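You operate a simulated robot arm through the tools that you are given. There is no shell and no other tool. Be economical: measure what you need, move in short steps, check, and stop when the job is done.

The job below is to be done with a simulated robot arm. You get a single attempt, and the scene is never put back.

TASK
Fetch the bar marked nine and set it on the blue fixture. Take the brown rolls carton on the beige table and put it away on the fourth shelf from the bottom of the blue rack. Fetch the grey flat carton and stand it on the lower board of the black table. Take the beige knob plate and put it on the upper deck of the trolley. Open the green drawer, put the black clip on the labels table away in the inside of the green drawer, then shut the drawer. Open the brown drawer, put the yellow corner pad on the labels table away in the inside of the brown drawer, then shut the drawer. The order is free. Set down upright: grey flat carton.

Only the result counts: the job must be done as asked and must still hold three seconds after the hand-in. Knocking over, shifting, dropping, spilling or breaking anything else fails it.

THE ROBOT
A 7-joint arm with a fingered hand on a trunk, on a base that drives. Base frame: it is fixed to the floor where the robot stands at the start and does not move with it; the origin is under the middle of the robot, x ahead of it, y to its left, z up; the surface under the hand at the start is at about z = 80. Lengths are in cm, angles in degrees, forces in N, time in s.
With the tool pointing down near the work surface it reaches from about 22 to 76 cm from the robot's upright axis, wherever it stands. Its first joint turns from -166.0 to 166.0 degrees. Places, roughly: bar marked nine [75, 0, 75]; beige knob plate (18x11x4 cm) [-270, -240, 80]; black clip (3x3x4 cm) [-410, 750, 80]; blue fixture [-140, 430, 80]; brown drawer [-380, 0, 60]; brown rolls carton [75, -75, 75]; fourth shelf of the blue rack [-300, 910, 140]; green drawer [-380, 100, 60]; grey flat carton (2x24x33 cm) [10, -260, 70]; inside of the brown drawer [-380, 10, 60]; inside of the green drawer [-380, 100, 60]; lower board of the black table [-230, -240, 20]; upper deck of the trolley [-530, -240, 70]; yellow corner pad (6x6x4 cm) [-430, 740, 80]. Payload 4 kg.
The tool frame sits at the grasp point between the pads (the TCP): z along the fingers, y along the line on which they close. The tips reach 2.8 cm beyond it. The gripper opens to 16.8 cm. The gripper's body begins 7.9 cm behind the TCP. The gripper is a hand of 4 fingers: y runs from the thumb to the fingers, the wrist lies at [0, 0, -24.9] in the tool frame.
Orientation is that of the tool frame in the base frame, as a unit quaternion [w, x, y, z]. With the fingers straight down and closing along the base's y, the tool's x points along the base's -x, its y along +y and its z along -z.

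THE INTERFACE
- The arm moves only by the tool send_rows. Its argument "steps" is a list of rows, each an object (a shift or turn left out is 0) with "dp": the shift along the tool's x, y, z in cm, a list of three; "turn": the turn, a rotation vector about the tool's x, y, z in degrees, a list of three. In form: [{"dp": [dx, dy, dz], "turn": [ax, ay, az]}, ...]. A call has 1 to 10 rows; each row is the pose to reach, as a shift and turn from the pose commanded when the call began, along the tool's axes at that moment. A row lasts 0.2 s, in which the tool goes at most 5 cm and 8.6 degrees; a call with a longer step from one row to the next is refused whole. A pose out of reach is approached as far as the arm can. The call stops where the force on the tool passes 40 N (or 10 N more than at its start, if that is more) or the arm is blocked; 0.2 s more then pass. In this call time passes only in rows, and 0.2 s behind the last. The reply holds the time, the measured pose of the TCP, the force on the tool along the base axes, the opening and the grip force, in the units named above and with some noise, with the torque about the TCP (base axes, N m) and any sound that the robot's microphone picked up, and new pictures: "show" is both (left out), scene, wrist or none.
- Cameras (640 x 400 px; columns grow to the right, rows downward): "scene" is now at [0.99, 11.26, 153.29]; the picture's right is [-0.58, -0.82, -0.00], its down [-0.49, 0.35, -0.80] and it looks along [0.65, -0.46, -0.60] (base axes); focal length 276 px, centre (320, 200). "wrist" rides on the gripper at [6, -6, -11] in the tool frame; the picture's right is [0.71, 0.71, 0.00], its down [-0.56, 0.56, -0.61] and it looks along [-0.43, 0.43, 0.79] (tool axes); focal length 265 px, centre (320, 200). There is no depth. A picture from a camera that has moved, and an enlarged one, comes with that camera's place and axes in the base frame and with its lens.
- move_column(by): slides the trunk up (or, below 0, down) by that many cm; the arm and the scene camera ride with it, the base frame stays. It gives what a move gives, with no picture.
- drive_base(legs): drives the robot by 1 to 6 legs, each [ahead, turn to the left] in cm and degrees, along the robot's own axes; the way and the turn of a leg run together, so that a leg with both is an arc; at most 150 cm and 180 degrees a leg. The arm and the cameras ride along, it lands a little off, and it stops where it bumps. It gives what a move gives, and a new picture of the scene camera.
- finger_targets(finger1, finger2, finger3, thumb_bend): sets how far each is bent, from 0 (flat) to 100 (curled in); at 30 the hand is open as for a grip, at 70 the pads meet at the TCP. One left out holds its place. A second passes; each finger stops where it meets its share of the squeeze, and holds until it gets a number again. It is the only way to open and close the hand. It gives what a move gives, with no picture; readings hold the bend of each and the force on the fingers (four entries, about 0 where the hand has none), thumb and palm.
- head_to(pan, tilt): turns the head with the scene camera to pan (to the left, within 155 degrees either way) and tilt (down, from -29 to 69), counted from straight ahead of the robot. It gives what a move gives, and a new picture of the scene camera.
- zoom(camera, box): a new picture of the part [left, top, right, bottom] of that camera's present view, enlarged. The clock stands still meanwhile.
- close_job(): hands the job in; it is judged then, once.

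Go step by step. Nothing tells you exact positions but the pictures and the camera data: compare them with the known pose of the tool, close in by small moves and look again before you grip or let go. The budget is 483 turns and 360 pictures, counting those below and the enlarged ones. Unless the task says otherwise, let go and move clear before handing in.

The tools are called as name(argument=value, ...) on one line, values as JSON. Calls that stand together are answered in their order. send_rows: Moves the arm, as the interface text tells. Its arguments: {"type":"object","properties":{"steps":{"type":"array","items":{"type":"object","properties":{"dp":{"type":"array","items":{"type":"number"}},"turn":{"type":"array","items":{"type":"number"}}}}},"show":{"type":"string","enum":["both","scene","wrist","none"]}},"required":["steps"]} The other tools are called the same way: move_column (by) slides the trunk up or down; finger_targets (finger1, finger2, finger3, thumb_bend) moves the fingers one by one; drive_base (legs) drives the base; head_to (pan, tilt) turns the head that bears the scene camera; zoom (camera, box) takes an enlarged picture of a part of a camera's view; close_job () hands the job in.

At the start:

```text
time: 0.0
eef_pos: [36.19, -36.89, 110.69]
ee_rot: [0.001, 0.0, 1.0, 0.0]
contact_force: [-0.1, 0.1, 0.1]
wrist_torque: [-0.04, 0.0, 0.0]
width: 16.77
grip_force: 0.1
shape: jaw
bend: [30.0, 30.0, 30.0, 30.0]
finger forces: [0.0, 0.0, 0.0, 0.0, 0.0, 0.0]
trunk travel left (down, up): [-54.0, 5.0]
robot x, y, heading: [-0.02, -0.2, -0.2]
head pan, tilt: [-35.2, 37.2]
```

scene: 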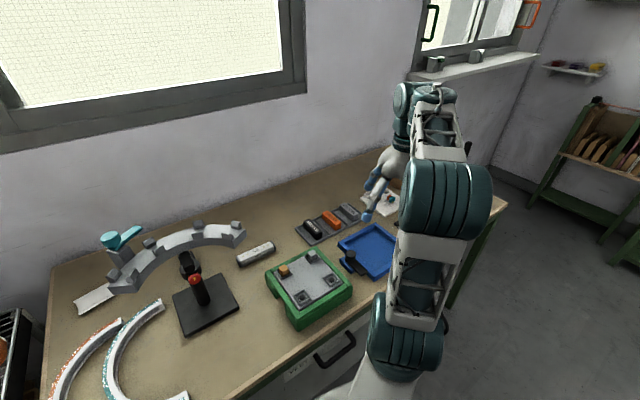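
wrist: 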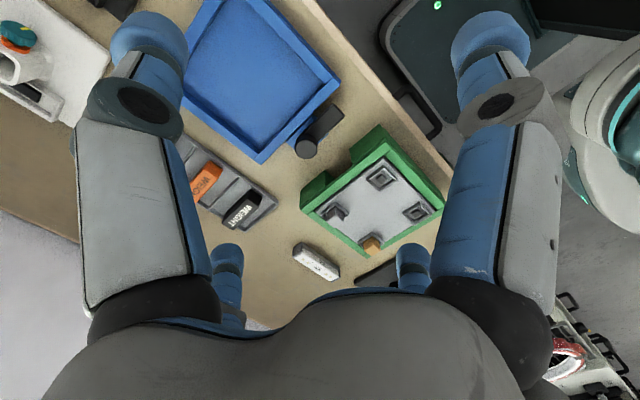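

I see the work table with a light bar lying between the arch and the green fixture, probably the bar marked nine. I will zoom in to check.

zoom(camera="scene", box=[200, 180, 420, 320])

zoom(camera="wrist", box=[180, 130, 440, 300])

head_to(pan=-75, tilt=37)

```text
2.86 times, centred on (310, 250) of scene
camera zoom: at [0.99, 11.26, 153.29], right [-0.58, -0.82, 0.0], down [-0.49, 0.35, -0.8], along [0.65, -0.46, -0.6], focal length 788 px, centre (349, 57)
```

zoom: 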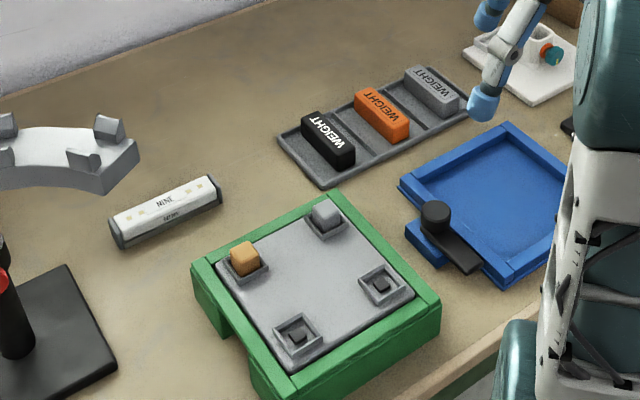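

```text
2.35 times, centred on (310, 215) of wrist
camera zoom: at [30.1, -42.87, 121.55], right [-0.71, 0.71, 0.0], down [0.56, 0.56, 0.61], along [0.43, 0.43, -0.79], focal length 624 px, centre (344, 165)
```

zoom: 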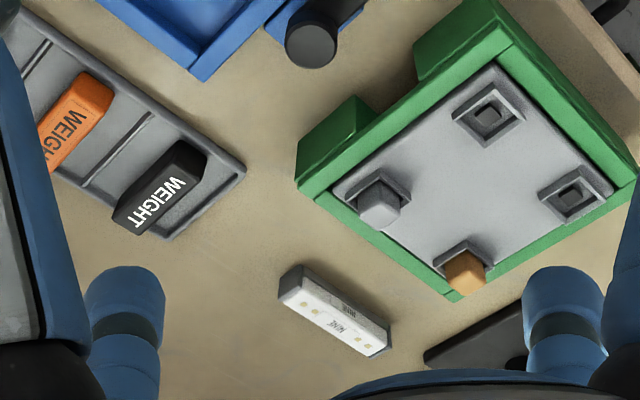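

```text
time: 1.1
eef_pos: [36.15, -36.76, 110.61]
ee_rot: [0.0, 0.0, 1.0, 0.0]
contact_force: [-0.6, -1.0, 0.0]
wrist_torque: [-0.01, 0.0, -0.02]
width: 16.78
grip_force: 0.2
shape: jaw
bend: [30.0, 30.0, 30.0, 30.0]
finger forces: [0.0, 0.0, 0.0, 0.0, 0.0, 0.0]
trunk travel left (down, up): [-54.0, 5.0]
robot x, y, heading: [-0.21, 0.31, 0.1]
head pan, tilt: [-75.0, 37.0]
camera scene: at [-3.84, 7.86, 153.32], right [-0.97, -0.26, 0.0], down [-0.16, 0.58, -0.8], along [0.21, -0.77, -0.6], focal length 276 px, centre (320, 200)
```

scene: 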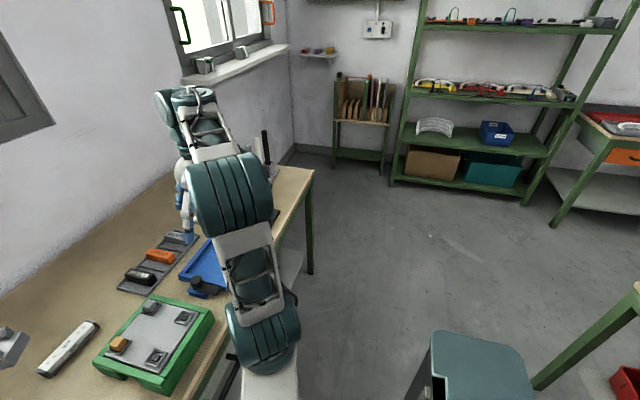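

The bar marked NINE lies around (64,-9), running along y. I move above it, turning the hand by 90 degrees so that it closes along x.

send_rows(steps=[{"dp": [-2.8, 2.78, 0], "turn": [0, 0, 8.5]}, {"dp": [-5.6, 5.56, 0], "turn": [0, 0, 17]}, {"dp": [-8.4, 8.3, 0], "turn": [0, 0, 25.5]}, {"dp": [-11.2, 11.1, 0], "turn": [0, 0, 34]}, {"dp": [-14, 13.9, 0], "turn": [0, 0, 42.5]}, {"dp": [-16.8, 16.7, 0], "turn": [0, 0, 51]}, {"dp": [-19.6, 19.5, 0], "turn": [0, 0, 59.5]}, {"dp": [-22.4, 22.2, 0], "turn": [0, 0, 68]}, {"dp": [-25.2, 25, 0], "turn": [0, 0, 76.5]}, {"dp": [-28, 27.8, 0], "turn": [0, 0, 85]}])

head_to(pan=-15, tilt=45)

```text
time: 3.3
eef_pos: [64.34, -9.1, 110.72]
ee_rot: [0.0, 0.676, 0.737, 0.0]
contact_force: [-0.5, 0.8, -0.4]
wrist_torque: [-0.01, 0.04, -0.03]
width: 16.78
grip_force: 0.0
shape: jaw
bend: [30.0, 30.0, 30.0, 30.0]
finger forces: [0.1, 0.0, 0.0, 0.0, 0.0, 0.1]
trunk travel left (down, up): [-54.0, 5.0]
robot x, y, heading: [-0.14, 0.17, 0.1]
head pan, tilt: [-75.0, 37.0]
camera scene: at [-3.79, 7.93, 153.32], right [-0.97, -0.26, 0.0], down [-0.16, 0.58, -0.8], along [0.21, -0.77, -0.6], focal length 276 px, centre (320, 200)
camera wrist: at [57.81, -3.64, 121.49], right [0.64, 0.76, 0.0], down [0.6, -0.51, 0.61], along [0.47, -0.4, -0.79], focal length 265 px, centre (320, 200)
```

scene: 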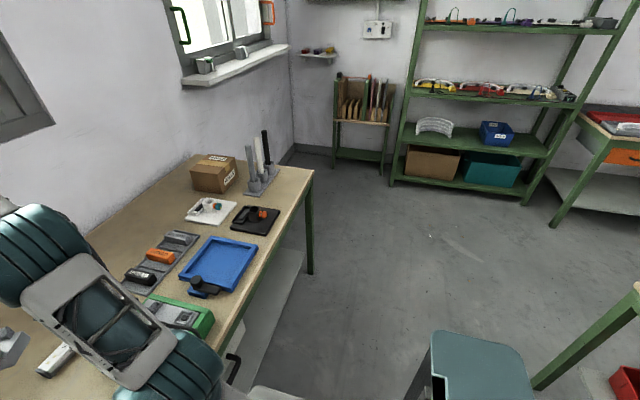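
wrist: 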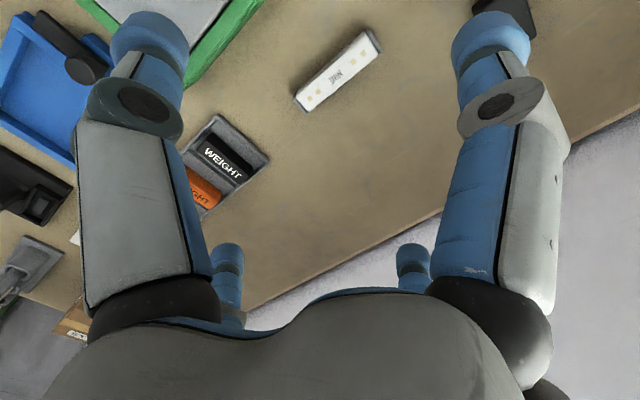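

```text
time: 4.6
eef_pos: [64.2, -9.24, 110.65]
ee_rot: [0.0, 0.675, 0.738, 0.0]
contact_force: [0.0, -0.5, 0.3]
wrist_torque: [0.02, 0.02, -0.04]
width: 16.8
grip_force: 0.0
shape: jaw
bend: [30.0, 30.0, 30.0, 30.0]
finger forces: [0.0, 0.0, 0.1, 0.0, 0.0, 0.0]
trunk travel left (down, up): [-54.0, 5.0]
robot x, y, heading: [-0.12, -0.0, 0.1]
head pan, tilt: [-15.0, 45.0]
camera scene: at [1.76, 14.17, 152.14], right [-0.26, -0.97, 0.0], down [-0.68, 0.18, -0.71], along [0.68, -0.18, -0.71], focal length 276 px, centre (320, 200)
```

scene: 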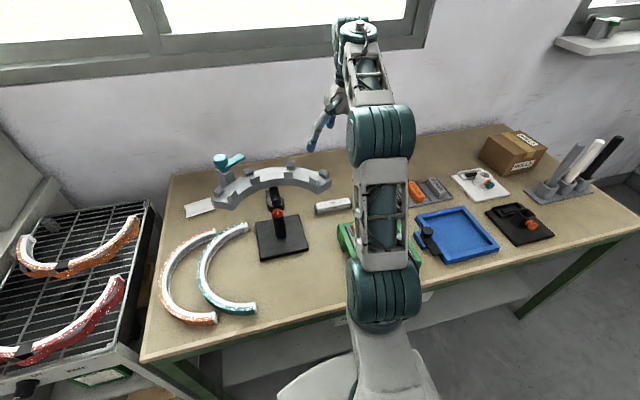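

The bar is almost exactly below; I straighten up and come down closer before a look.

send_rows(steps=[{"dp": [1.5, 0.5, 4], "turn": [0, 0, 5]}, {"dp": [1.5, 0.5, 9], "turn": [0, 0, 5]}, {"dp": [1.5, 0.5, 14], "turn": [0, 0, 5]}, {"dp": [1.5, 0.5, 18], "turn": [0, 0, 5]}, {"dp": [1.5, 0.5, 20], "turn": [0, 0, 5]}])

```text
time: 5.8
eef_pos: [64.45, -7.67, 90.62]
ee_rot: [0.0, 0.707, 0.707, 0.0]
contact_force: [0.5, -0.4, -0.4]
wrist_torque: [0.0, -0.01, 0.01]
width: 16.79
grip_force: 0.0
shape: jaw
bend: [30.0, 30.0, 30.0, 30.0]
finger forces: [0.0, 0.0, 0.1, 0.0, 0.1, 0.0]
trunk travel left (down, up): [-54.0, 5.0]
robot x, y, heading: [0.0, 0.43, -0.3]
head pan, tilt: [-15.0, 45.0]
camera scene: at [1.78, 14.16, 152.15], right [-0.26, -0.97, 0.0], down [-0.68, 0.18, -0.71], along [0.68, -0.18, -0.71], focal length 276 px, centre (320, 200)
camera wrist: at [58.42, -1.66, 101.48], right [0.71, 0.71, 0.0], down [0.56, -0.56, 0.61], along [0.43, -0.43, -0.79], focal length 265 px, centre (320, 200)
```

scene: 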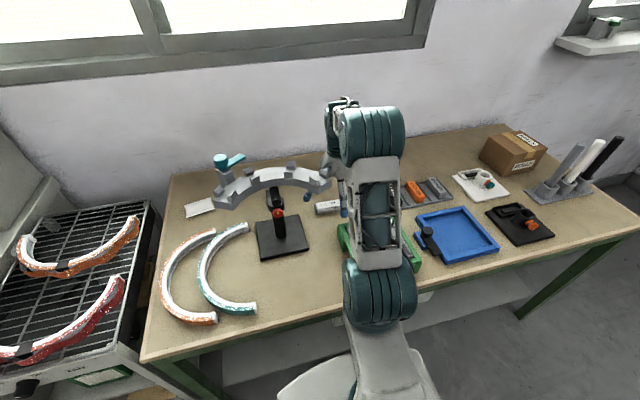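
wrist: 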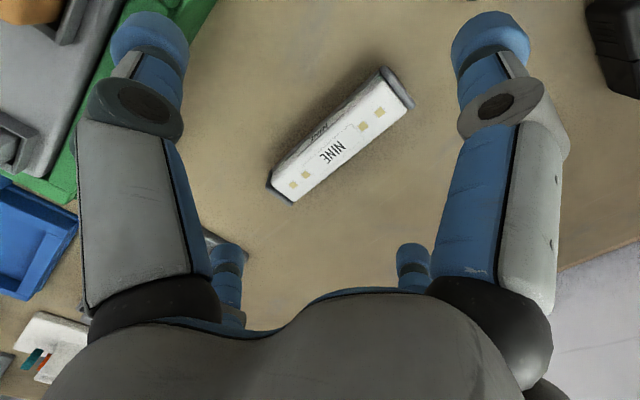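

The bar sits at about (65.4,-7.3). I make a small correction and come down carefully.

send_rows(steps=[{"dp": [0.4, 0.9, 3]}, {"dp": [0.4, 0.9, 5]}, {"dp": [0.4, 0.9, 6]}, {"dp": [0.4, 0.9, 6.6]}], show="wrist")

```text
time: 6.8
eef_pos: [65.45, -7.04, 83.97]
ee_rot: [0.0, 0.708, 0.707, 0.0]
contact_force: [0.1, -0.2, -0.3]
wrist_torque: [-0.03, -0.01, -0.01]
width: 16.79
grip_force: 0.0
shape: jaw
bend: [30.0, 30.0, 30.0, 30.0]
finger forces: [0.1, 0.0, 0.0, 0.0, 0.0, 0.0]
trunk travel left (down, up): [-54.0, 5.0]
robot x, y, heading: [-0.01, -0.12, -0.2]
head pan, tilt: [-15.0, 45.0]
camera wrist: at [59.34, -1.11, 94.89], right [0.71, 0.71, 0.0], down [0.56, -0.56, 0.61], along [0.43, -0.44, -0.79], focal length 265 px, centre (320, 200)
```

wrist: 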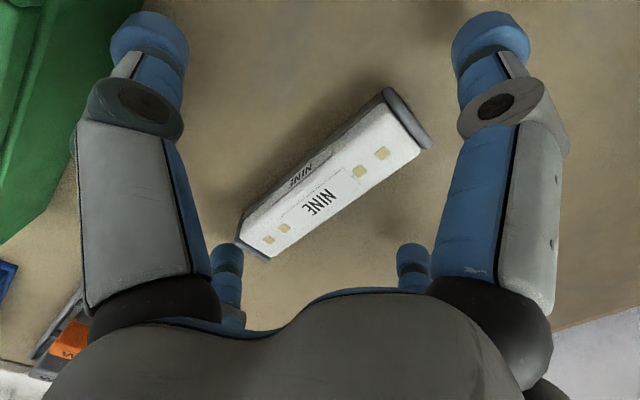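

The bar is centred on the TCP; the four fingers form a cross. I lower a little and close only the thumb and one finger to learn which is opposite.

send_rows(steps=[{"dp": [0.0, 0.0, 0.8]}], show="none")

finger_targets(finger2=45)

zoom(camera="wrist", box=[0, 0, 640, 400])

```text
time: 7.2
eef_pos: [65.42, -7.04, 83.11]
ee_rot: [0.0, 0.707, 0.707, -0.001]
contact_force: [0.4, -0.3, -0.9]
wrist_torque: [0.0, 0.02, -0.02]
width: 16.78
grip_force: 0.0
shape: jaw
bend: [30.0, 30.0, 30.0, 30.0]
finger forces: [0.0, 0.1, 0.1, 0.0, 0.0, 0.1]
trunk travel left (down, up): [-54.0, 5.0]
robot x, y, heading: [-0.06, -0.19, -0.1]
head pan, tilt: [-15.0, 45.0]
```

```text
time: 8.2
eef_pos: [65.39, -7.05, 83.35]
ee_rot: [0.002, 0.707, 0.707, 0.0]
contact_force: [1.3, -0.8, 13.4]
wrist_torque: [0.0, -1.06, -0.03]
width: 11.72
grip_force: 6.2
shape: fingers
bend: [30.0, 40.0, 30.0, 30.0]
finger forces: [0.0, 12.6, 0.1, 0.1, 0.0, 0.0]
trunk travel left (down, up): [-54.0, 5.0]
robot x, y, heading: [-0.03, 0.02, 0.0]
head pan, tilt: [-15.0, 45.0]
```

```text
1.00 times, centred on (320, 200) of wrist (not enlarged: the box is as wide or as high as the picture)
camera zoom: at [59.34, -1.12, 94.18], right [0.71, 0.71, 0.0], down [0.56, -0.56, 0.62], along [0.44, -0.44, -0.79], focal length 265 px, centre (320, 200)
```

zoom: 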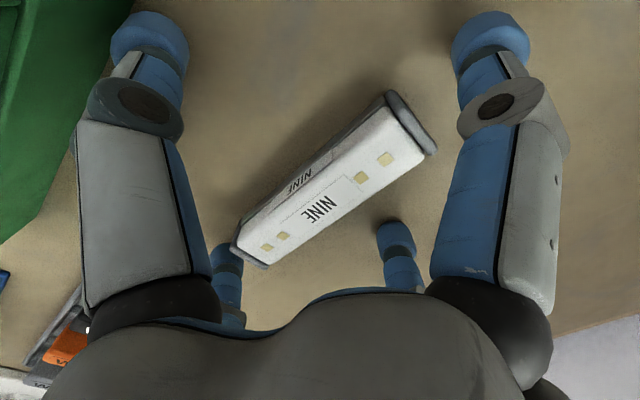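

Finger 2 is the one opposite the thumb, and it grazed the table. I raise a little and grip with both.

send_rows(steps=[{"dp": [0.0, 0.0, -1.3]}], show="none")

finger_targets(finger2=70, thumb_bend=70)

zoom(camera="wrist", box=[0, 0, 640, 400])

```text
time: 8.6
eef_pos: [65.28, -7.17, 84.43]
ee_rot: [-0.001, 0.707, 0.707, -0.001]
contact_force: [-0.2, 0.1, -0.4]
wrist_torque: [0.02, 0.01, 0.01]
width: 11.76
grip_force: 0.1
shape: fingers
bend: [30.0, 45.0, 30.0, 30.0]
finger forces: [0.0, 0.0, 0.0, 0.1, 0.1, 0.0]
trunk travel left (down, up): [-54.0, 5.0]
robot x, y, heading: [-0.19, -0.22, 0.0]
head pan, tilt: [-15.0, 45.0]
```

```text
time: 9.6
eef_pos: [65.32, -7.22, 84.48]
ee_rot: [0.0, 0.707, 0.707, 0.0]
contact_force: [-2.4, 1.2, 6.3]
wrist_torque: [0.0, 0.07, -0.01]
width: 8.14
grip_force: 9.9
shape: fingers
bend: [30.0, 63.0, 30.0, 64.0]
finger forces: [0.1, 8.1, 0.1, 0.1, 11.6, 0.0]
trunk travel left (down, up): [-54.0, 5.0]
robot x, y, heading: [0.19, -0.12, 0.0]
head pan, tilt: [-15.0, 45.0]
```

```text
1.00 times, centred on (320, 200) of wrist (not enlarged: the box is as wide or as high as the picture)
camera zoom: at [59.3, -1.1, 95.41], right [0.71, 0.71, 0.0], down [0.56, -0.56, 0.61], along [0.43, -0.44, -0.79], focal length 265 px, centre (320, 200)
```

zoom: 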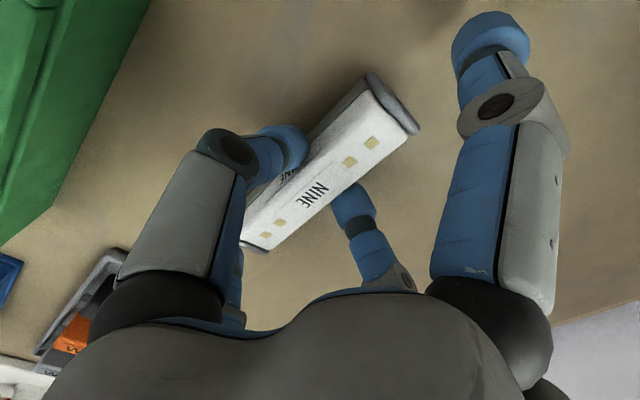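

The bar is gripped between thumb and finger 2. I lift it and check.

send_rows(steps=[{"dp": [0, 0, -4]}, {"dp": [0, 0, -8]}, {"dp": [0, 0, -12]}, {"dp": [0, 0, -16]}, {"dp": [0, 0, -20]}])

```text
time: 10.8
eef_pos: [65.42, -7.02, 104.87]
ee_rot: [-0.001, 0.707, 0.707, 0.0]
contact_force: [-0.5, -0.5, 0.1]
wrist_torque: [-0.03, 0.0, 0.03]
width: 8.07
grip_force: 8.5
shape: fingers
bend: [30.0, 62.0, 30.0, 65.0]
finger forces: [0.1, 8.5, 0.0, 0.0, 8.3, 0.0]
trunk travel left (down, up): [-54.0, 5.0]
robot x, y, heading: [0.12, 0.08, 0.2]
head pan, tilt: [-15.0, 45.0]
camera scene: at [1.76, 14.17, 152.14], right [-0.26, -0.97, 0.0], down [-0.68, 0.18, -0.71], along [0.68, -0.18, -0.71], focal length 276 px, centre (320, 200)
camera wrist: at [59.35, -1.09, 115.68], right [0.71, 0.71, 0.0], down [0.56, -0.56, 0.61], along [0.43, -0.43, -0.79], focal length 265 px, centre (320, 200)
```

scene: 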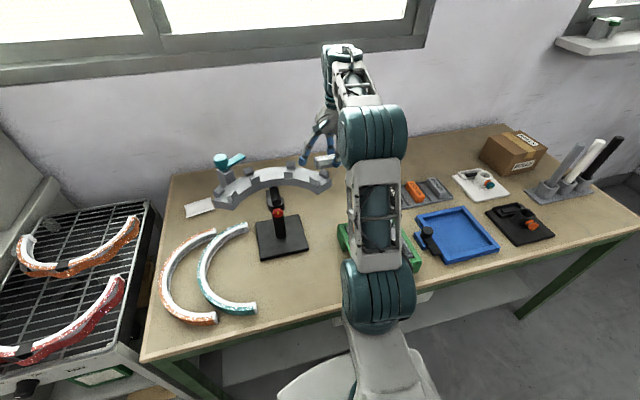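
wrist: 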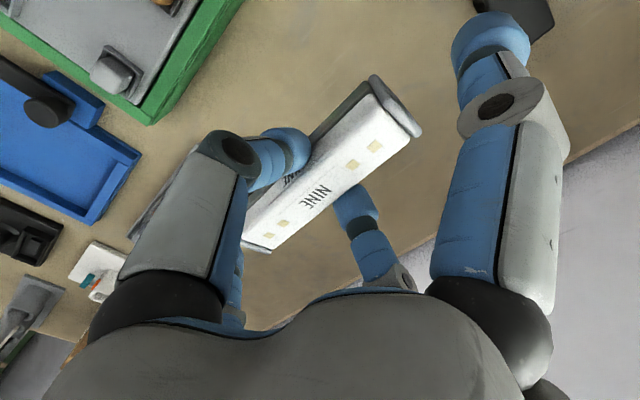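

The bar is held firmly. I draw the arm in and survey the room in all directions before driving.

send_rows(steps=[{"dp": [0, -4, -1.5]}, {"dp": [0, -8, -3]}, {"dp": [0, -12, -4.5]}, {"dp": [0, -16, -6]}, {"dp": [0, -20, -7.5]}, {"dp": [0, -24, -9]}], show="none")

head_to(pan=45, tilt=20)

head_to(pan=110, tilt=15)

head_to(pan=155, tilt=15)

head_to(pan=-130, tilt=20)

```text
time: 11.6
eef_pos: [54.42, -8.33, 109.11]
ee_rot: [0.009, 0.719, 0.695, 0.007]
contact_force: [10.6, -21.2, 7.5]
wrist_torque: [0.53, 0.0, -0.76]
width: 5.66
grip_force: 20.4
shape: fingers
bend: [41.0, 62.0, 30.0, 65.0]
finger forces: [23.9, 8.5, 0.0, 0.0, 8.4, 0.0]
trunk travel left (down, up): [-54.0, 5.0]
robot x, y, heading: [0.16, 0.17, -0.5]
head pan, tilt: [-15.0, 45.0]
stopped in row 4: the force on the tool passed its limit at 46 N (the readings are from after the stop); the commanded pose is now the measured one
```

```text
time: 12.9
eef_pos: [54.51, -8.25, 109.05]
ee_rot: [0.009, 0.716, 0.698, 0.008]
contact_force: [21.7, -24.9, 10.4]
wrist_torque: [0.82, -0.03, -1.53]
width: 5.43
grip_force: 25.7
shape: fingers
bend: [42.0, 62.0, 30.0, 65.0]
finger forces: [34.4, 8.5, 0.0, 0.1, 8.5, 0.0]
trunk travel left (down, up): [-54.0, 5.0]
robot x, y, heading: [0.03, 0.28, -0.1]
head pan, tilt: [45.0, 20.0]
camera scene: at [0.89, 22.43, 156.07], right [0.7, -0.71, 0.0], down [-0.24, -0.24, -0.94], along [0.67, 0.66, -0.34], focal length 276 px, centre (320, 200)
```

scene: 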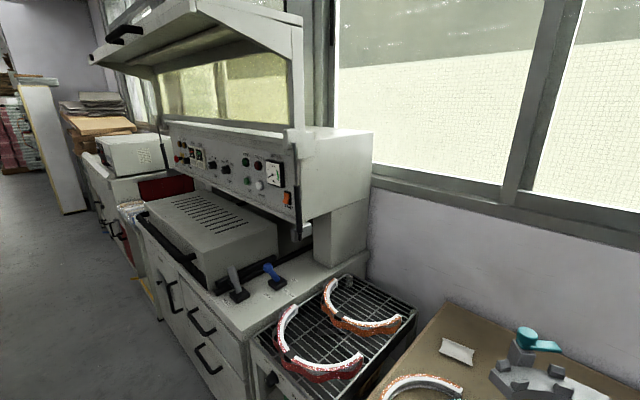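

```text
time: 14.2
eef_pos: [54.59, -8.24, 109.01]
ee_rot: [0.008, 0.715, 0.699, 0.007]
contact_force: [21.4, -23.5, 11.4]
wrist_torque: [0.84, 0.01, -1.54]
width: 5.46
grip_force: 25.4
shape: fingers
bend: [42.0, 62.0, 30.0, 65.0]
finger forces: [33.4, 8.5, 0.0, 0.0, 8.4, 0.0]
trunk travel left (down, up): [-54.0, 5.0]
robot x, y, heading: [0.1, -0.1, -0.3]
head pan, tilt: [110.0, 15.0]
camera scene: at [-8.89, 24.65, 156.91], right [0.94, 0.34, 0.0], down [0.09, -0.24, -0.97], along [-0.33, 0.91, -0.26], focal length 276 px, centre (320, 200)
```

scene: 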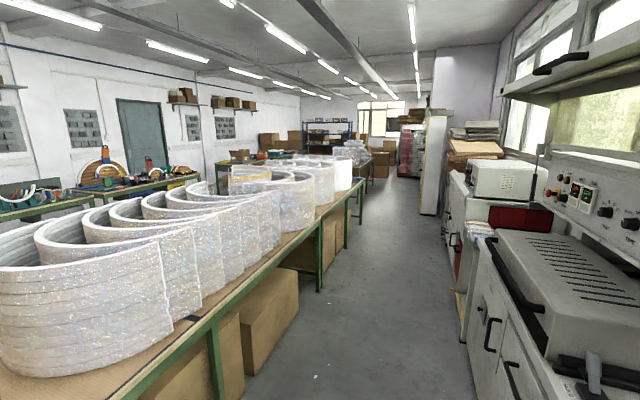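

```text
time: 15.4
eef_pos: [54.47, -8.16, 109.2]
ee_rot: [0.008, 0.716, 0.698, 0.007]
contact_force: [20.9, -25.7, 11.1]
wrist_torque: [0.81, 0.0, -1.53]
width: 5.43
grip_force: 25.5
shape: fingers
bend: [42.0, 62.0, 30.0, 65.0]
finger forces: [35.0, 8.4, 0.1, 0.0, 8.4, 0.0]
trunk travel left (down, up): [-54.0, 5.0]
robot x, y, heading: [-0.14, 0.08, -0.2]
head pan, tilt: [154.7, 15.0]
camera scene: at [-14.15, 19.85, 156.91], right [0.43, 0.9, 0.0], down [0.23, -0.11, -0.97], along [-0.87, 0.42, -0.26], focal length 276 px, centre (320, 200)
```

scene: 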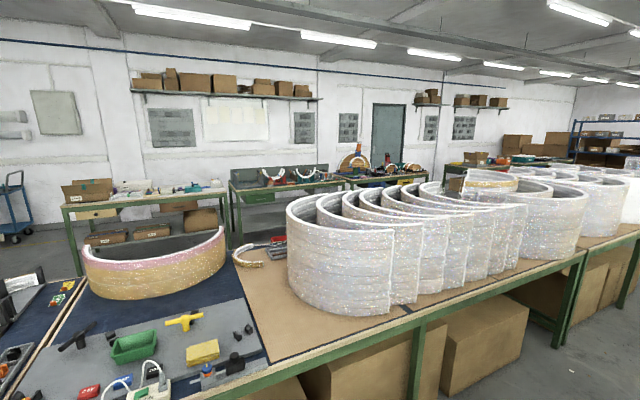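

```text
time: 19.3
eef_pos: [54.48, -8.08, 109.14]
ee_rot: [0.01, 0.716, 0.698, 0.008]
contact_force: [21.6, -27.5, 10.9]
wrist_torque: [0.84, 0.02, -1.52]
width: 5.42
grip_force: 26.5
shape: fingers
bend: [42.0, 62.0, 30.0, 65.0]
finger forces: [36.2, 8.4, 0.0, 0.0, 8.4, 0.0]
trunk travel left (down, up): [-54.0, 5.0]
robot x, y, heading: [-0.06, -0.35, -0.2]
head pan, tilt: [-130.0, 20.0]
camera scene: at [-11.73, 8.64, 156.06], right [-0.76, 0.65, 0.0], down [0.22, 0.26, -0.94], along [-0.61, -0.72, -0.34], focal length 276 px, centre (320, 200)
```

scene: 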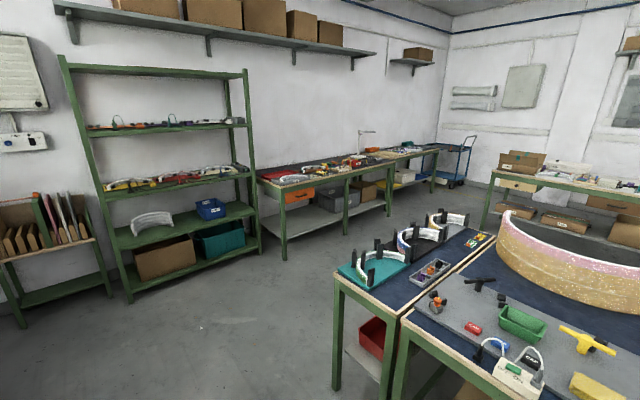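

Finger 1 pressed against something while I drew back. I look at the hand from the scene camera and the wrist before moving.

head_to(pan=-15, tilt=45)

zoom(camera="wrist", box=[0, 0, 640, 400])

zoom(camera="scene", box=[180, 100, 420, 280])

```text
time: 21.2
eef_pos: [54.5, -8.17, 108.97]
ee_rot: [0.01, 0.715, 0.699, 0.008]
contact_force: [21.3, -26.8, 12.3]
wrist_torque: [0.86, 0.03, -1.49]
width: 5.44
grip_force: 27.1
shape: fingers
bend: [42.0, 62.0, 30.0, 65.0]
finger forces: [36.3, 8.5, 0.0, 0.0, 8.5, 0.0]
trunk travel left (down, up): [-54.0, 5.0]
robot x, y, heading: [0.11, -0.18, 0.0]
head pan, tilt: [-15.0, 45.0]
camera scene: at [2.13, 13.57, 152.19], right [-0.26, -0.96, 0.0], down [-0.68, 0.19, -0.71], along [0.68, -0.18, -0.71], focal length 276 px, centre (320, 200)
```

scene: 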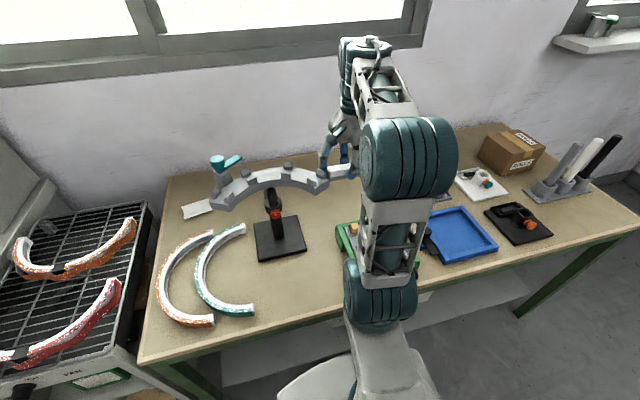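

```text
1.00 times, centred on (320, 200) of wrist (not enlarged: the box is as wide or as high as the picture)
camera zoom: at [48.41, -1.94, 119.84], right [0.72, 0.69, 0.02], down [0.53, -0.57, 0.63], along [0.44, -0.45, -0.78], focal length 265 px, centre (320, 200)
```

zoom: 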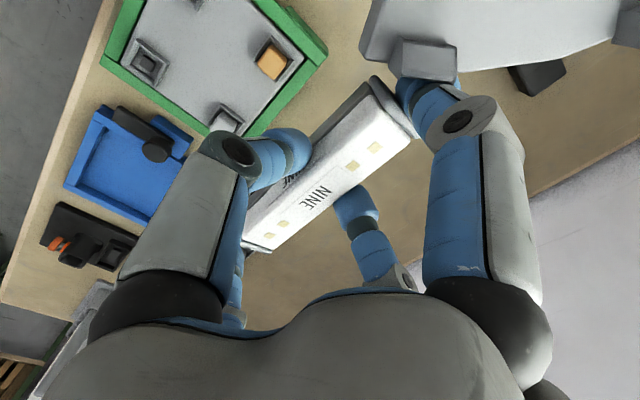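

```text
2.22 times, centred on (300, 190) of scene
camera zoom: at [2.13, 13.57, 152.19], right [-0.26, -0.96, 0.0], down [-0.68, 0.19, -0.71], along [0.68, -0.18, -0.71], focal length 613 px, centre (364, 222)
```

zoom: 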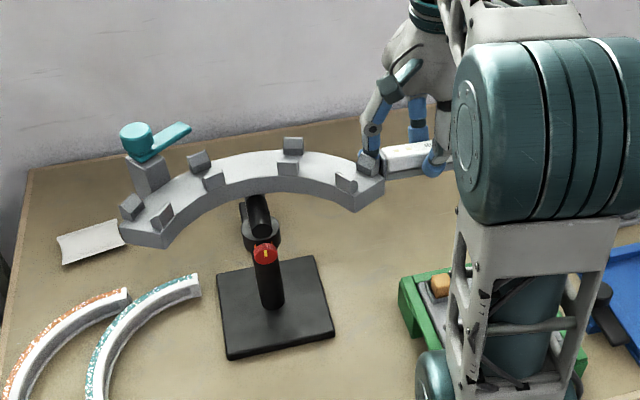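

Finger 1 caught on the end of the arch. I back away from it toward -y and +x, then up.

send_rows(steps=[{"dp": [-2, 1.5, -1]}, {"dp": [-6, 2, -4]}, {"dp": [-9, 2, -8]}, {"dp": [-12, 2, -12]}])

zoom(camera="scene", box=[180, 100, 420, 280])

```text
refused: row 2 steps farther than a row can; nothing moved
```

```text
2.22 times, centred on (300, 190) of scene
camera zoom: at [2.13, 13.57, 152.19], right [-0.26, -0.96, 0.0], down [-0.68, 0.19, -0.71], along [0.68, -0.18, -0.71], focal length 613 px, centre (364, 222)
```

zoom: 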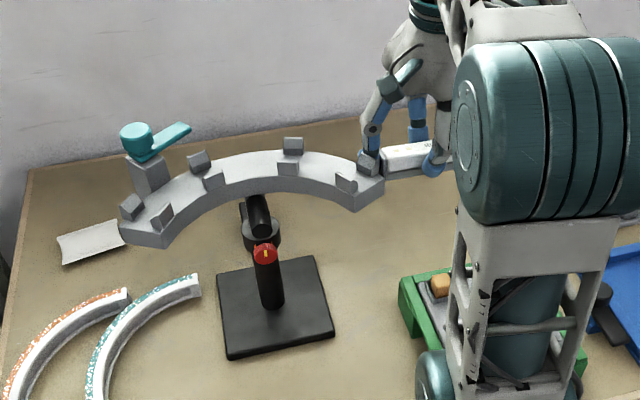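

The row was too long; I send the retreat with smaller steps.

send_rows(steps=[{"dp": [-2, 1.5, -1]}, {"dp": [-5, 2, -3]}, {"dp": [-8, 2, -6]}, {"dp": [-11, 2, -9]}])

zoom(camera="scene", box=[180, 100, 420, 280])

```text
time: 22.2
eef_pos: [55.61, -18.97, 118.28]
ee_rot: [0.008, 0.715, 0.699, 0.005]
contact_force: [-0.7, -0.6, -1.2]
wrist_torque: [0.04, 0.0, 0.0]
width: 8.06
grip_force: 8.4
shape: fingers
bend: [30.0, 62.0, 30.0, 65.0]
finger forces: [0.0, 8.2, 0.1, 0.1, 8.2, 0.0]
trunk travel left (down, up): [-54.0, 5.0]
robot x, y, heading: [-0.13, -0.06, -0.4]
head pan, tilt: [-15.0, 45.0]
camera scene: at [1.88, 13.94, 152.15], right [-0.26, -0.96, 0.0], down [-0.68, 0.19, -0.71], along [0.68, -0.19, -0.71], focal length 276 px, centre (320, 200)
camera wrist: at [49.61, -12.76, 128.93], right [0.72, 0.69, 0.01], down [0.53, -0.57, 0.63], along [0.44, -0.45, -0.78], focal length 265 px, centre (320, 200)
```

scene: 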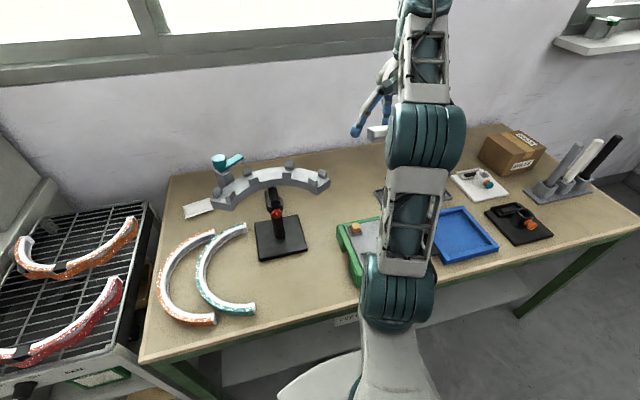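
wrist: 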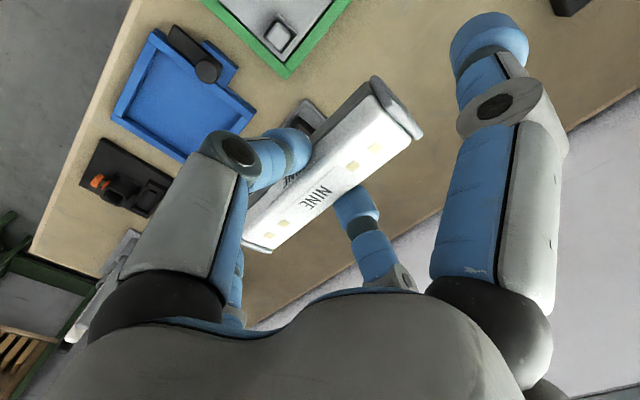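

```text
2.22 times, centred on (300, 190) of scene
camera zoom: at [1.88, 13.94, 152.15], right [-0.26, -0.96, 0.0], down [-0.68, 0.19, -0.71], along [0.68, -0.19, -0.71], focal length 613 px, centre (364, 222)
```

zoom: 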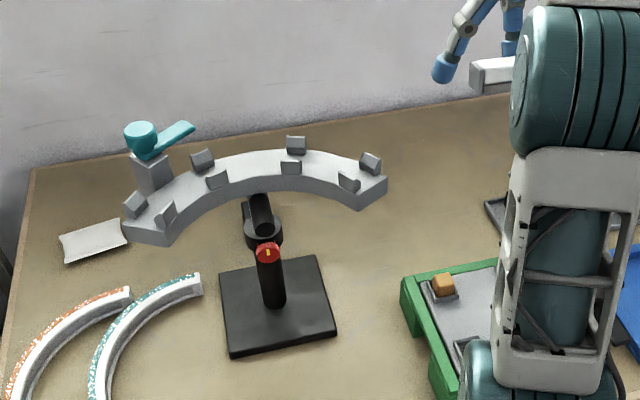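

The arch stayed in place, as the pictures match. I draw the arm in farther to the right of it, and then back into the aisle and turn left.

send_rows(steps=[{"dp": [0, -4, -1], "turn": [1.1, 0.2, -1.3]}, {"dp": [0, -8, -2], "turn": [1.1, 0.2, -1.3]}, {"dp": [2, -12, -3], "turn": [1.1, 0.2, -1.3]}, {"dp": [4, -16, -4], "turn": [1.1, 0.2, -1.3]}, {"dp": [6, -19, -5], "turn": [1.1, 0.2, -1.3]}])

```text
time: 23.4
eef_pos: [38.43, -12.71, 122.53]
ee_rot: [0.001, 0.705, 0.709, -0.001]
contact_force: [-1.6, -0.5, -0.4]
wrist_torque: [0.06, -0.14, 0.01]
width: 8.09
grip_force: 8.2
shape: fingers
bend: [30.0, 62.0, 30.0, 65.0]
finger forces: [0.0, 8.1, 0.1, 0.0, 8.1, 0.0]
out of reach, approached as far as the arm can: row 5
trunk travel left (down, up): [-54.0, 5.0]
robot x, y, heading: [0.33, -0.32, -0.1]
head pan, tilt: [-15.0, 45.0]
camera scene: at [1.87, 14.39, 152.1], right [-0.26, -0.97, 0.0], down [-0.68, 0.18, -0.71], along [0.68, -0.19, -0.71], focal length 276 px, centre (320, 200)
camera wrist: at [32.35, -6.65, 133.43], right [0.7, 0.71, 0.0], down [0.56, -0.55, 0.62], along [0.44, -0.43, -0.79], focal length 265 px, centre (320, 200)
```

scene: 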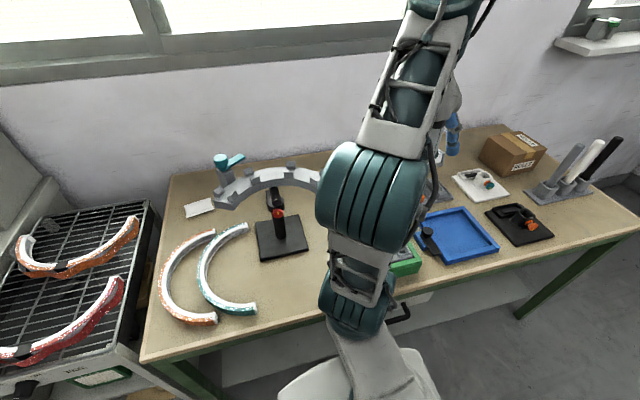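
wrist: 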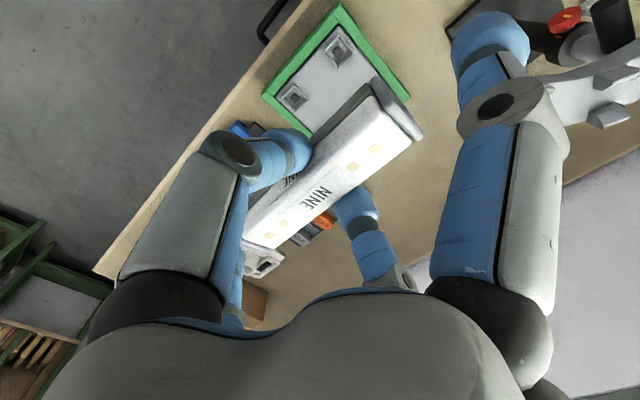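

The hand is at x 38, clear of the objects. I back up 22 cm and then turn left.

drive_base(legs=[[-22, 0]])

head_to(pan=60, tilt=30)

```text
time: 25.1
eef_pos: [16.68, -13.22, 122.55]
ee_rot: [0.0, 0.708, 0.706, 0.0]
contact_force: [-0.3, 0.0, -1.0]
wrist_torque: [0.04, 0.0, -0.02]
width: 8.06
grip_force: 8.2
shape: fingers
bend: [30.0, 62.0, 30.0, 65.0]
finger forces: [0.0, 8.2, 0.0, 0.0, 8.1, 0.1]
trunk travel left (down, up): [-54.0, 5.0]
robot x, y, heading: [-21.67, 0.51, 0.1]
head pan, tilt: [-15.0, 45.0]
camera scene: at [-19.81, 14.4, 152.14], right [-0.26, -0.97, 0.0], down [-0.68, 0.18, -0.71], along [0.68, -0.18, -0.71], focal length 276 px, centre (320, 200)
```

scene: 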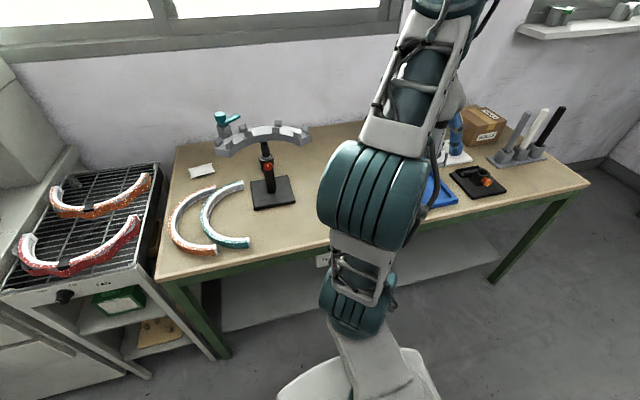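

```text
time: 26.6
eef_pos: [16.73, -13.03, 122.66]
ee_rot: [0.001, 0.708, 0.706, -0.001]
contact_force: [0.8, 0.0, -0.9]
wrist_torque: [-0.02, -0.01, -0.02]
width: 8.08
grip_force: 8.2
shape: fingers
bend: [30.0, 62.0, 30.0, 65.0]
finger forces: [0.0, 8.3, 0.0, 0.0, 8.2, 0.0]
trunk travel left (down, up): [-54.0, 5.0]
robot x, y, heading: [-21.57, 0.06, -0.2]
head pan, tilt: [60.0, 30.0]
camera scene: at [-23.05, 24.34, 154.4], right [0.86, -0.5, 0.0], down [-0.25, -0.43, -0.87], along [0.43, 0.75, -0.5], focal length 276 px, centre (320, 200)
```

scene: 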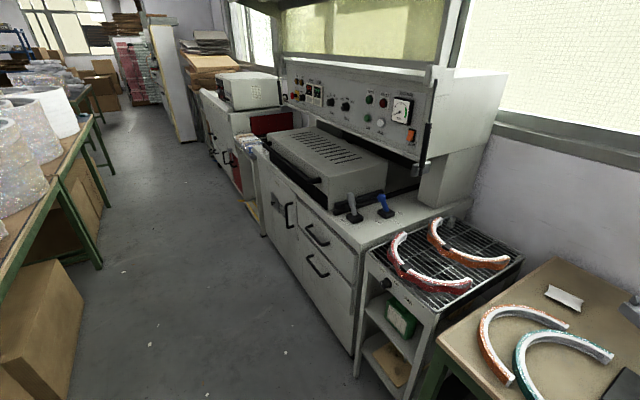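

The aisle is clear from about x -80 to +35. I turn left and drive along it.

drive_base(legs=[[0, 90], [150, 0], [100, 0]])

head_to(pan=35, tilt=20)

```text
time: 42.5
eef_pos: [3.44, 286.76, 122.61]
ee_rot: [0.0, 0.025, 1.0, 0.0]
contact_force: [0.3, -0.2, -0.8]
wrist_torque: [0.0, -0.04, 0.02]
width: 8.05
grip_force: 8.1
shape: fingers
bend: [30.0, 62.0, 30.0, 65.0]
finger forces: [0.0, 7.9, 0.1, 0.1, 7.7, 0.0]
trunk travel left (down, up): [-54.0, 5.0]
robot x, y, heading: [-11.85, 249.14, 86.9]
head pan, tilt: [60.0, 30.0]
camera scene: at [-36.03, 248.9, 154.4], right [0.54, 0.84, 0.0], down [0.42, -0.27, -0.87], along [-0.73, 0.47, -0.5], focal length 276 px, centre (320, 200)
```

scene: 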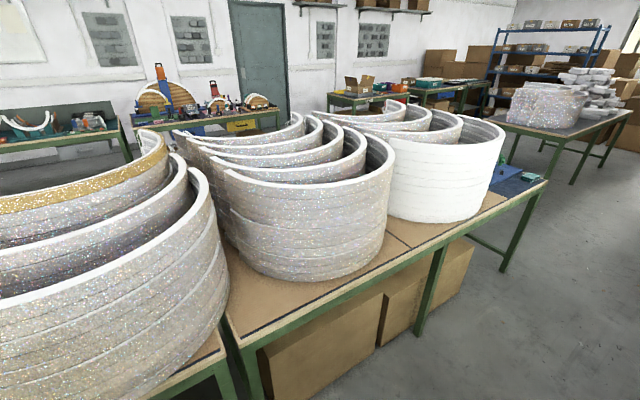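

```text
time: 43.4
eef_pos: [3.45, 286.7, 122.64]
ee_rot: [0.001, 0.025, 1.0, -0.001]
contact_force: [-1.2, 0.8, -0.7]
wrist_torque: [-0.03, 0.03, 0.01]
width: 8.05
grip_force: 8.0
shape: fingers
bend: [30.0, 62.0, 30.0, 65.0]
finger forces: [0.0, 8.0, 0.0, 0.1, 7.9, 0.0]
trunk travel left (down, up): [-54.0, 5.0]
robot x, y, heading: [-11.58, 248.96, 87.4]
head pan, tilt: [35.0, 20.0]
camera scene: at [-33.4, 251.85, 156.01], right [0.85, 0.53, 0.0], down [0.18, -0.29, -0.94], along [-0.5, 0.8, -0.34], focal length 276 px, centre (320, 200)
```

scene: 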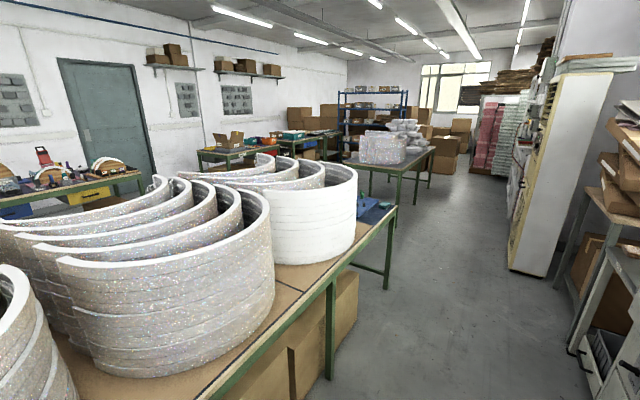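

The blue fixture appears on the far end of the centre table, whose end is near y 456. I drive on slanting a little left, stop short of the panel, and turn left round the table's end.

drive_base(legs=[[0, 8], [150, 0], [98, 0], [0, 85]])

head_to(pan=45, tilt=30)

```text
time: 59.8
eef_pos: [-72.62, 512.18, 122.54]
ee_rot: [0.001, -0.702, 0.713, 0.001]
contact_force: [-0.9, -0.8, 0.0]
wrist_torque: [0.01, -0.02, 0.03]
width: 8.07
grip_force: 8.3
shape: fingers
bend: [30.0, 62.0, 30.0, 65.0]
finger forces: [0.0, 7.7, 0.0, 0.1, 7.6, 0.0]
trunk travel left (down, up): [-54.0, 5.0]
robot x, y, heading: [-34.65, 498.04, 179.0]
head pan, tilt: [35.0, 20.0]
camera scene: at [-36.66, 476.58, 156.01], right [-0.56, 0.83, 0.0], down [0.28, 0.19, -0.94], along [-0.78, -0.53, -0.34], focal length 276 px, centre (320, 200)
```

scene: 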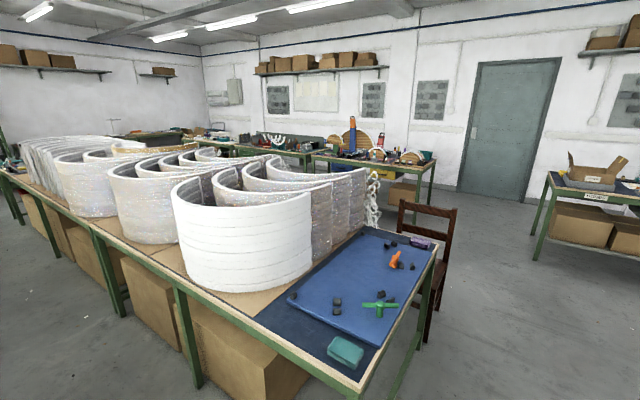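

```text
time: 60.5
eef_pos: [-72.63, 512.15, 122.49]
ee_rot: [0.001, -0.7, 0.714, 0.001]
contact_force: [0.1, 0.7, -0.1]
wrist_torque: [0.02, 0.02, 0.02]
width: 8.04
grip_force: 8.1
shape: fingers
bend: [30.0, 62.0, 30.0, 65.0]
finger forces: [0.0, 7.7, 0.1, 0.1, 7.6, 0.0]
trunk travel left (down, up): [-54.0, 5.0]
robot x, y, heading: [-34.49, 498.46, 179.3]
head pan, tilt: [45.0, 30.0]
camera scene: at [-35.45, 475.53, 154.41], right [-0.69, 0.72, 0.0], down [0.36, 0.35, -0.87], along [-0.62, -0.6, -0.5], focal length 276 px, centre (320, 200)
```

scene: 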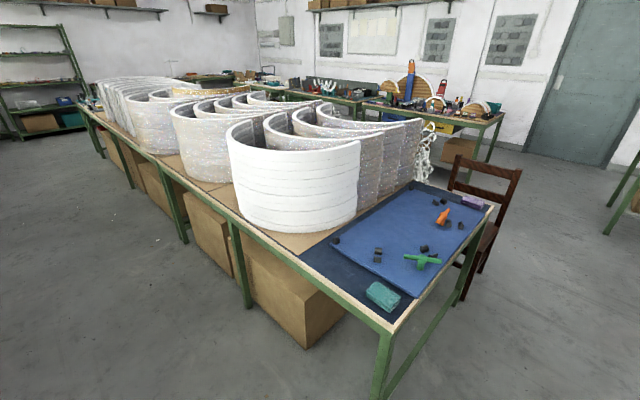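

The blue fixture plate lies on the table's end, between x -90 and -190 up to y 455. I drive 92 cm ahead, turn left to face it, and look down.

drive_base(legs=[[92, 0], [0, 90]])

head_to(pan=0, tilt=50)

```text
time: 69.1
eef_pos: [-139.43, 461.17, 122.59]
ee_rot: [0.0, 1.0, -0.009, -0.001]
contact_force: [-0.6, 0.4, -0.4]
wrist_torque: [0.0, 0.0, -0.03]
width: 8.07
grip_force: 7.9
shape: fingers
bend: [30.0, 62.0, 30.0, 65.0]
finger forces: [0.1, 7.5, 0.0, 0.0, 7.4, 0.0]
trunk travel left (down, up): [-54.0, 5.0]
robot x, y, heading: [-125.26, 499.4, -91.0]
head pan, tilt: [45.0, 30.0]
camera scene: at [-102.8, 498.37, 154.4], right [-0.72, -0.69, 0.0], down [-0.35, 0.36, -0.87], along [0.6, -0.62, -0.5], focal length 276 px, centre (320, 200)
```

scene: 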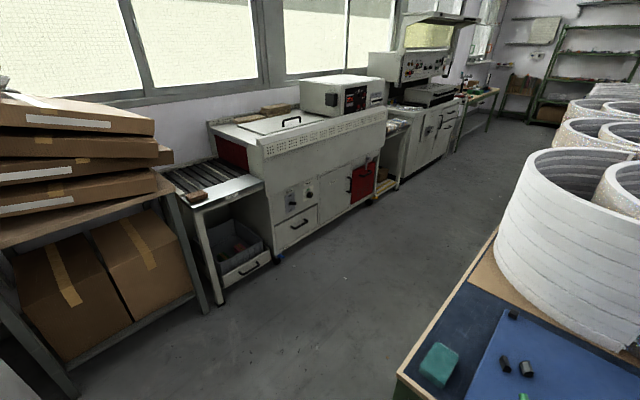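

```text
time: 70.2
eef_pos: [-139.44, 461.16, 122.61]
ee_rot: [0.0, 1.0, -0.01, -0.001]
contact_force: [0.6, 0.0, -0.7]
wrist_torque: [0.02, 0.01, 0.02]
width: 8.05
grip_force: 7.2
shape: fingers
bend: [30.0, 62.0, 30.0, 65.0]
finger forces: [0.0, 7.5, 0.1, 0.0, 7.4, 0.0]
trunk travel left (down, up): [-54.0, 5.0]
robot x, y, heading: [-125.26, 498.87, -91.0]
head pan, tilt: [0.0, 50.0]
camera scene: at [-109.23, 497.18, 151.45], right [-1.0, 0.02, 0.0], down [0.01, 0.77, -0.64], along [-0.01, -0.64, -0.77], focal length 276 px, centre (320, 200)
```

scene: 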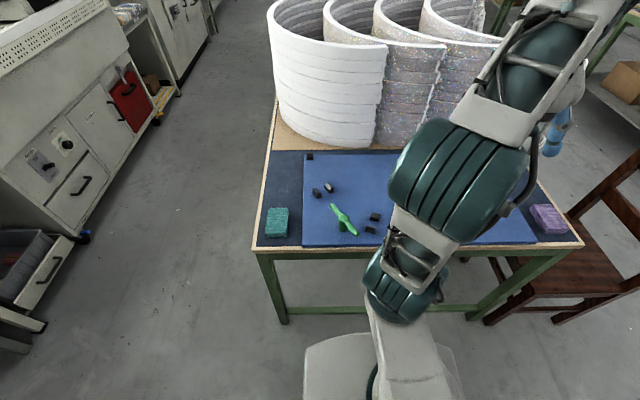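

The plate's middle, around (-142,431), looks free between the pegs. I move the hand above it at height and look with the wrist camera.

send_rows(steps=[{"dp": [0, 4, 0]}, {"dp": [-1, 8.5, 0]}, {"dp": [-1.5, 13, 0]}, {"dp": [-2, 17.5, 0]}, {"dp": [-2.5, 22, 0]}, {"dp": [-2.5, 26, 0]}, {"dp": [-2.5, 30, 0]}])

```text
time: 71.8
eef_pos: [-138.52, 435.52, 115.39]
ee_rot: [-0.004, 1.0, -0.008, -0.001]
contact_force: [-0.1, -4.0, -3.0]
wrist_torque: [0.32, 0.06, -0.04]
width: 8.02
grip_force: 7.7
shape: fingers
bend: [30.0, 62.0, 30.0, 65.0]
finger forces: [0.0, 7.9, 0.0, 0.1, 7.7, 0.0]
out of reach, approached as far as the arm can: row 3, 4, 5, 6, 7
trunk travel left (down, up): [-54.0, 5.0]
robot x, y, heading: [-125.42, 499.71, -91.0]
head pan, tilt: [0.0, 50.0]
camera scene: at [-109.12, 496.01, 151.41], right [-1.0, 0.02, 0.0], down [0.01, 0.77, -0.64], along [-0.01, -0.64, -0.77], focal length 276 px, centre (320, 200)
camera wrist: at [-132.37, 441.34, 126.24], right [0.7, -0.72, -0.01], down [-0.57, -0.55, 0.61], along [-0.44, -0.42, -0.79], focal length 265 px, centre (320, 200)
```

scene: 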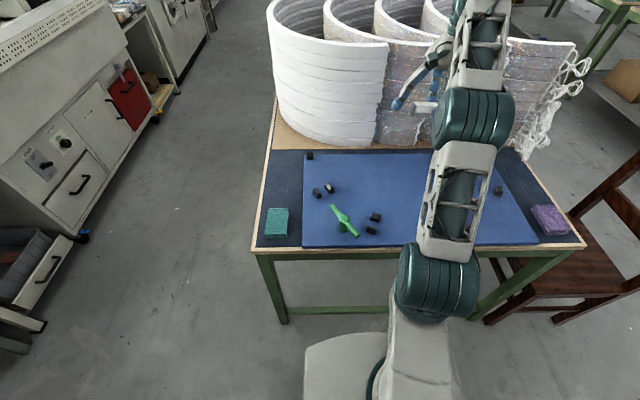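
wrist: 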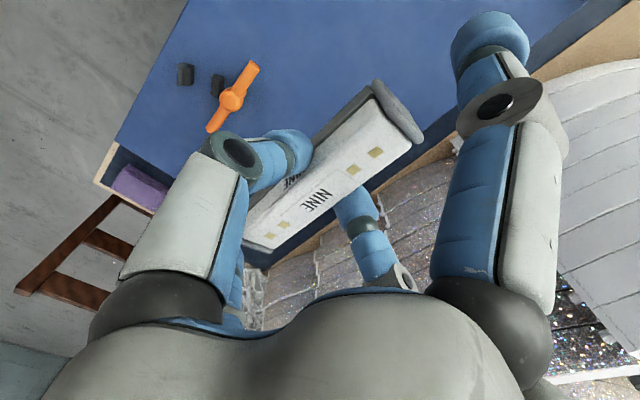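

At this height it's out of reach, so I lower the trunk, which keeps the arm's shape and brings the hand down.

move_column(by=-15)

send_rows(steps=[{"dp": [0, 0, 0.2]}])

```text
time: 73.6
eef_pos: [-138.84, 436.42, 100.9]
ee_rot: [0.0, 1.0, -0.009, -0.001]
contact_force: [0.3, 0.4, 0.2]
wrist_torque: [-0.05, 0.0, 0.0]
width: 8.01
grip_force: 7.8
shape: fingers
bend: [30.0, 62.0, 30.0, 65.0]
finger forces: [0.0, 7.9, 0.0, 0.0, 7.8, 0.0]
trunk travel left (down, up): [-39.0, 20.0]
robot x, y, heading: [-125.43, 499.18, -91.4]
head pan, tilt: [0.0, 50.0]
```

```text
time: 74.0
eef_pos: [-138.84, 436.47, 100.86]
ee_rot: [0.0, 1.0, -0.009, 0.0]
contact_force: [0.2, 0.2, -0.3]
wrist_torque: [-0.05, -0.01, 0.02]
width: 8.04
grip_force: 7.8
shape: fingers
bend: [30.0, 62.0, 30.0, 65.0]
finger forces: [0.0, 7.9, 0.0, 0.0, 7.8, 0.1]
trunk travel left (down, up): [-39.0, 20.0]
robot x, y, heading: [-125.07, 499.35, -91.1]
head pan, tilt: [0.0, 50.0]
camera scene: at [-109.24, 497.18, 136.45], right [-1.0, 0.02, 0.0], down [0.01, 0.77, -0.64], along [-0.01, -0.64, -0.77], focal length 276 px, centre (320, 200)
camera wrist: at [-132.62, 442.39, 111.64], right [0.69, -0.72, 0.0], down [-0.57, -0.55, 0.62], along [-0.44, -0.43, -0.79], focal length 265 px, centre (320, 200)
```

scene: 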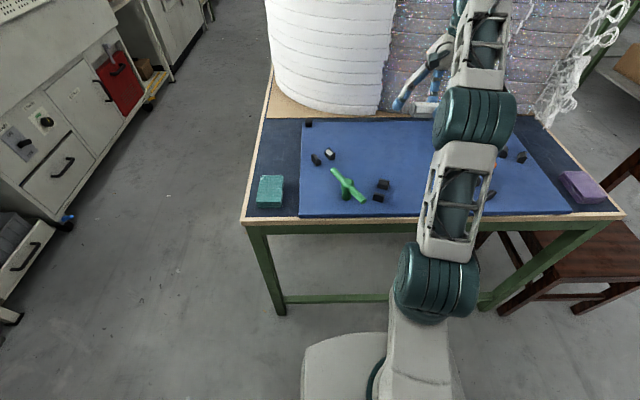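
wrist: 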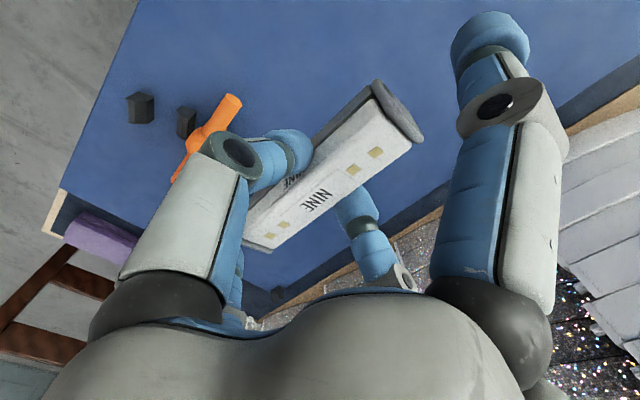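

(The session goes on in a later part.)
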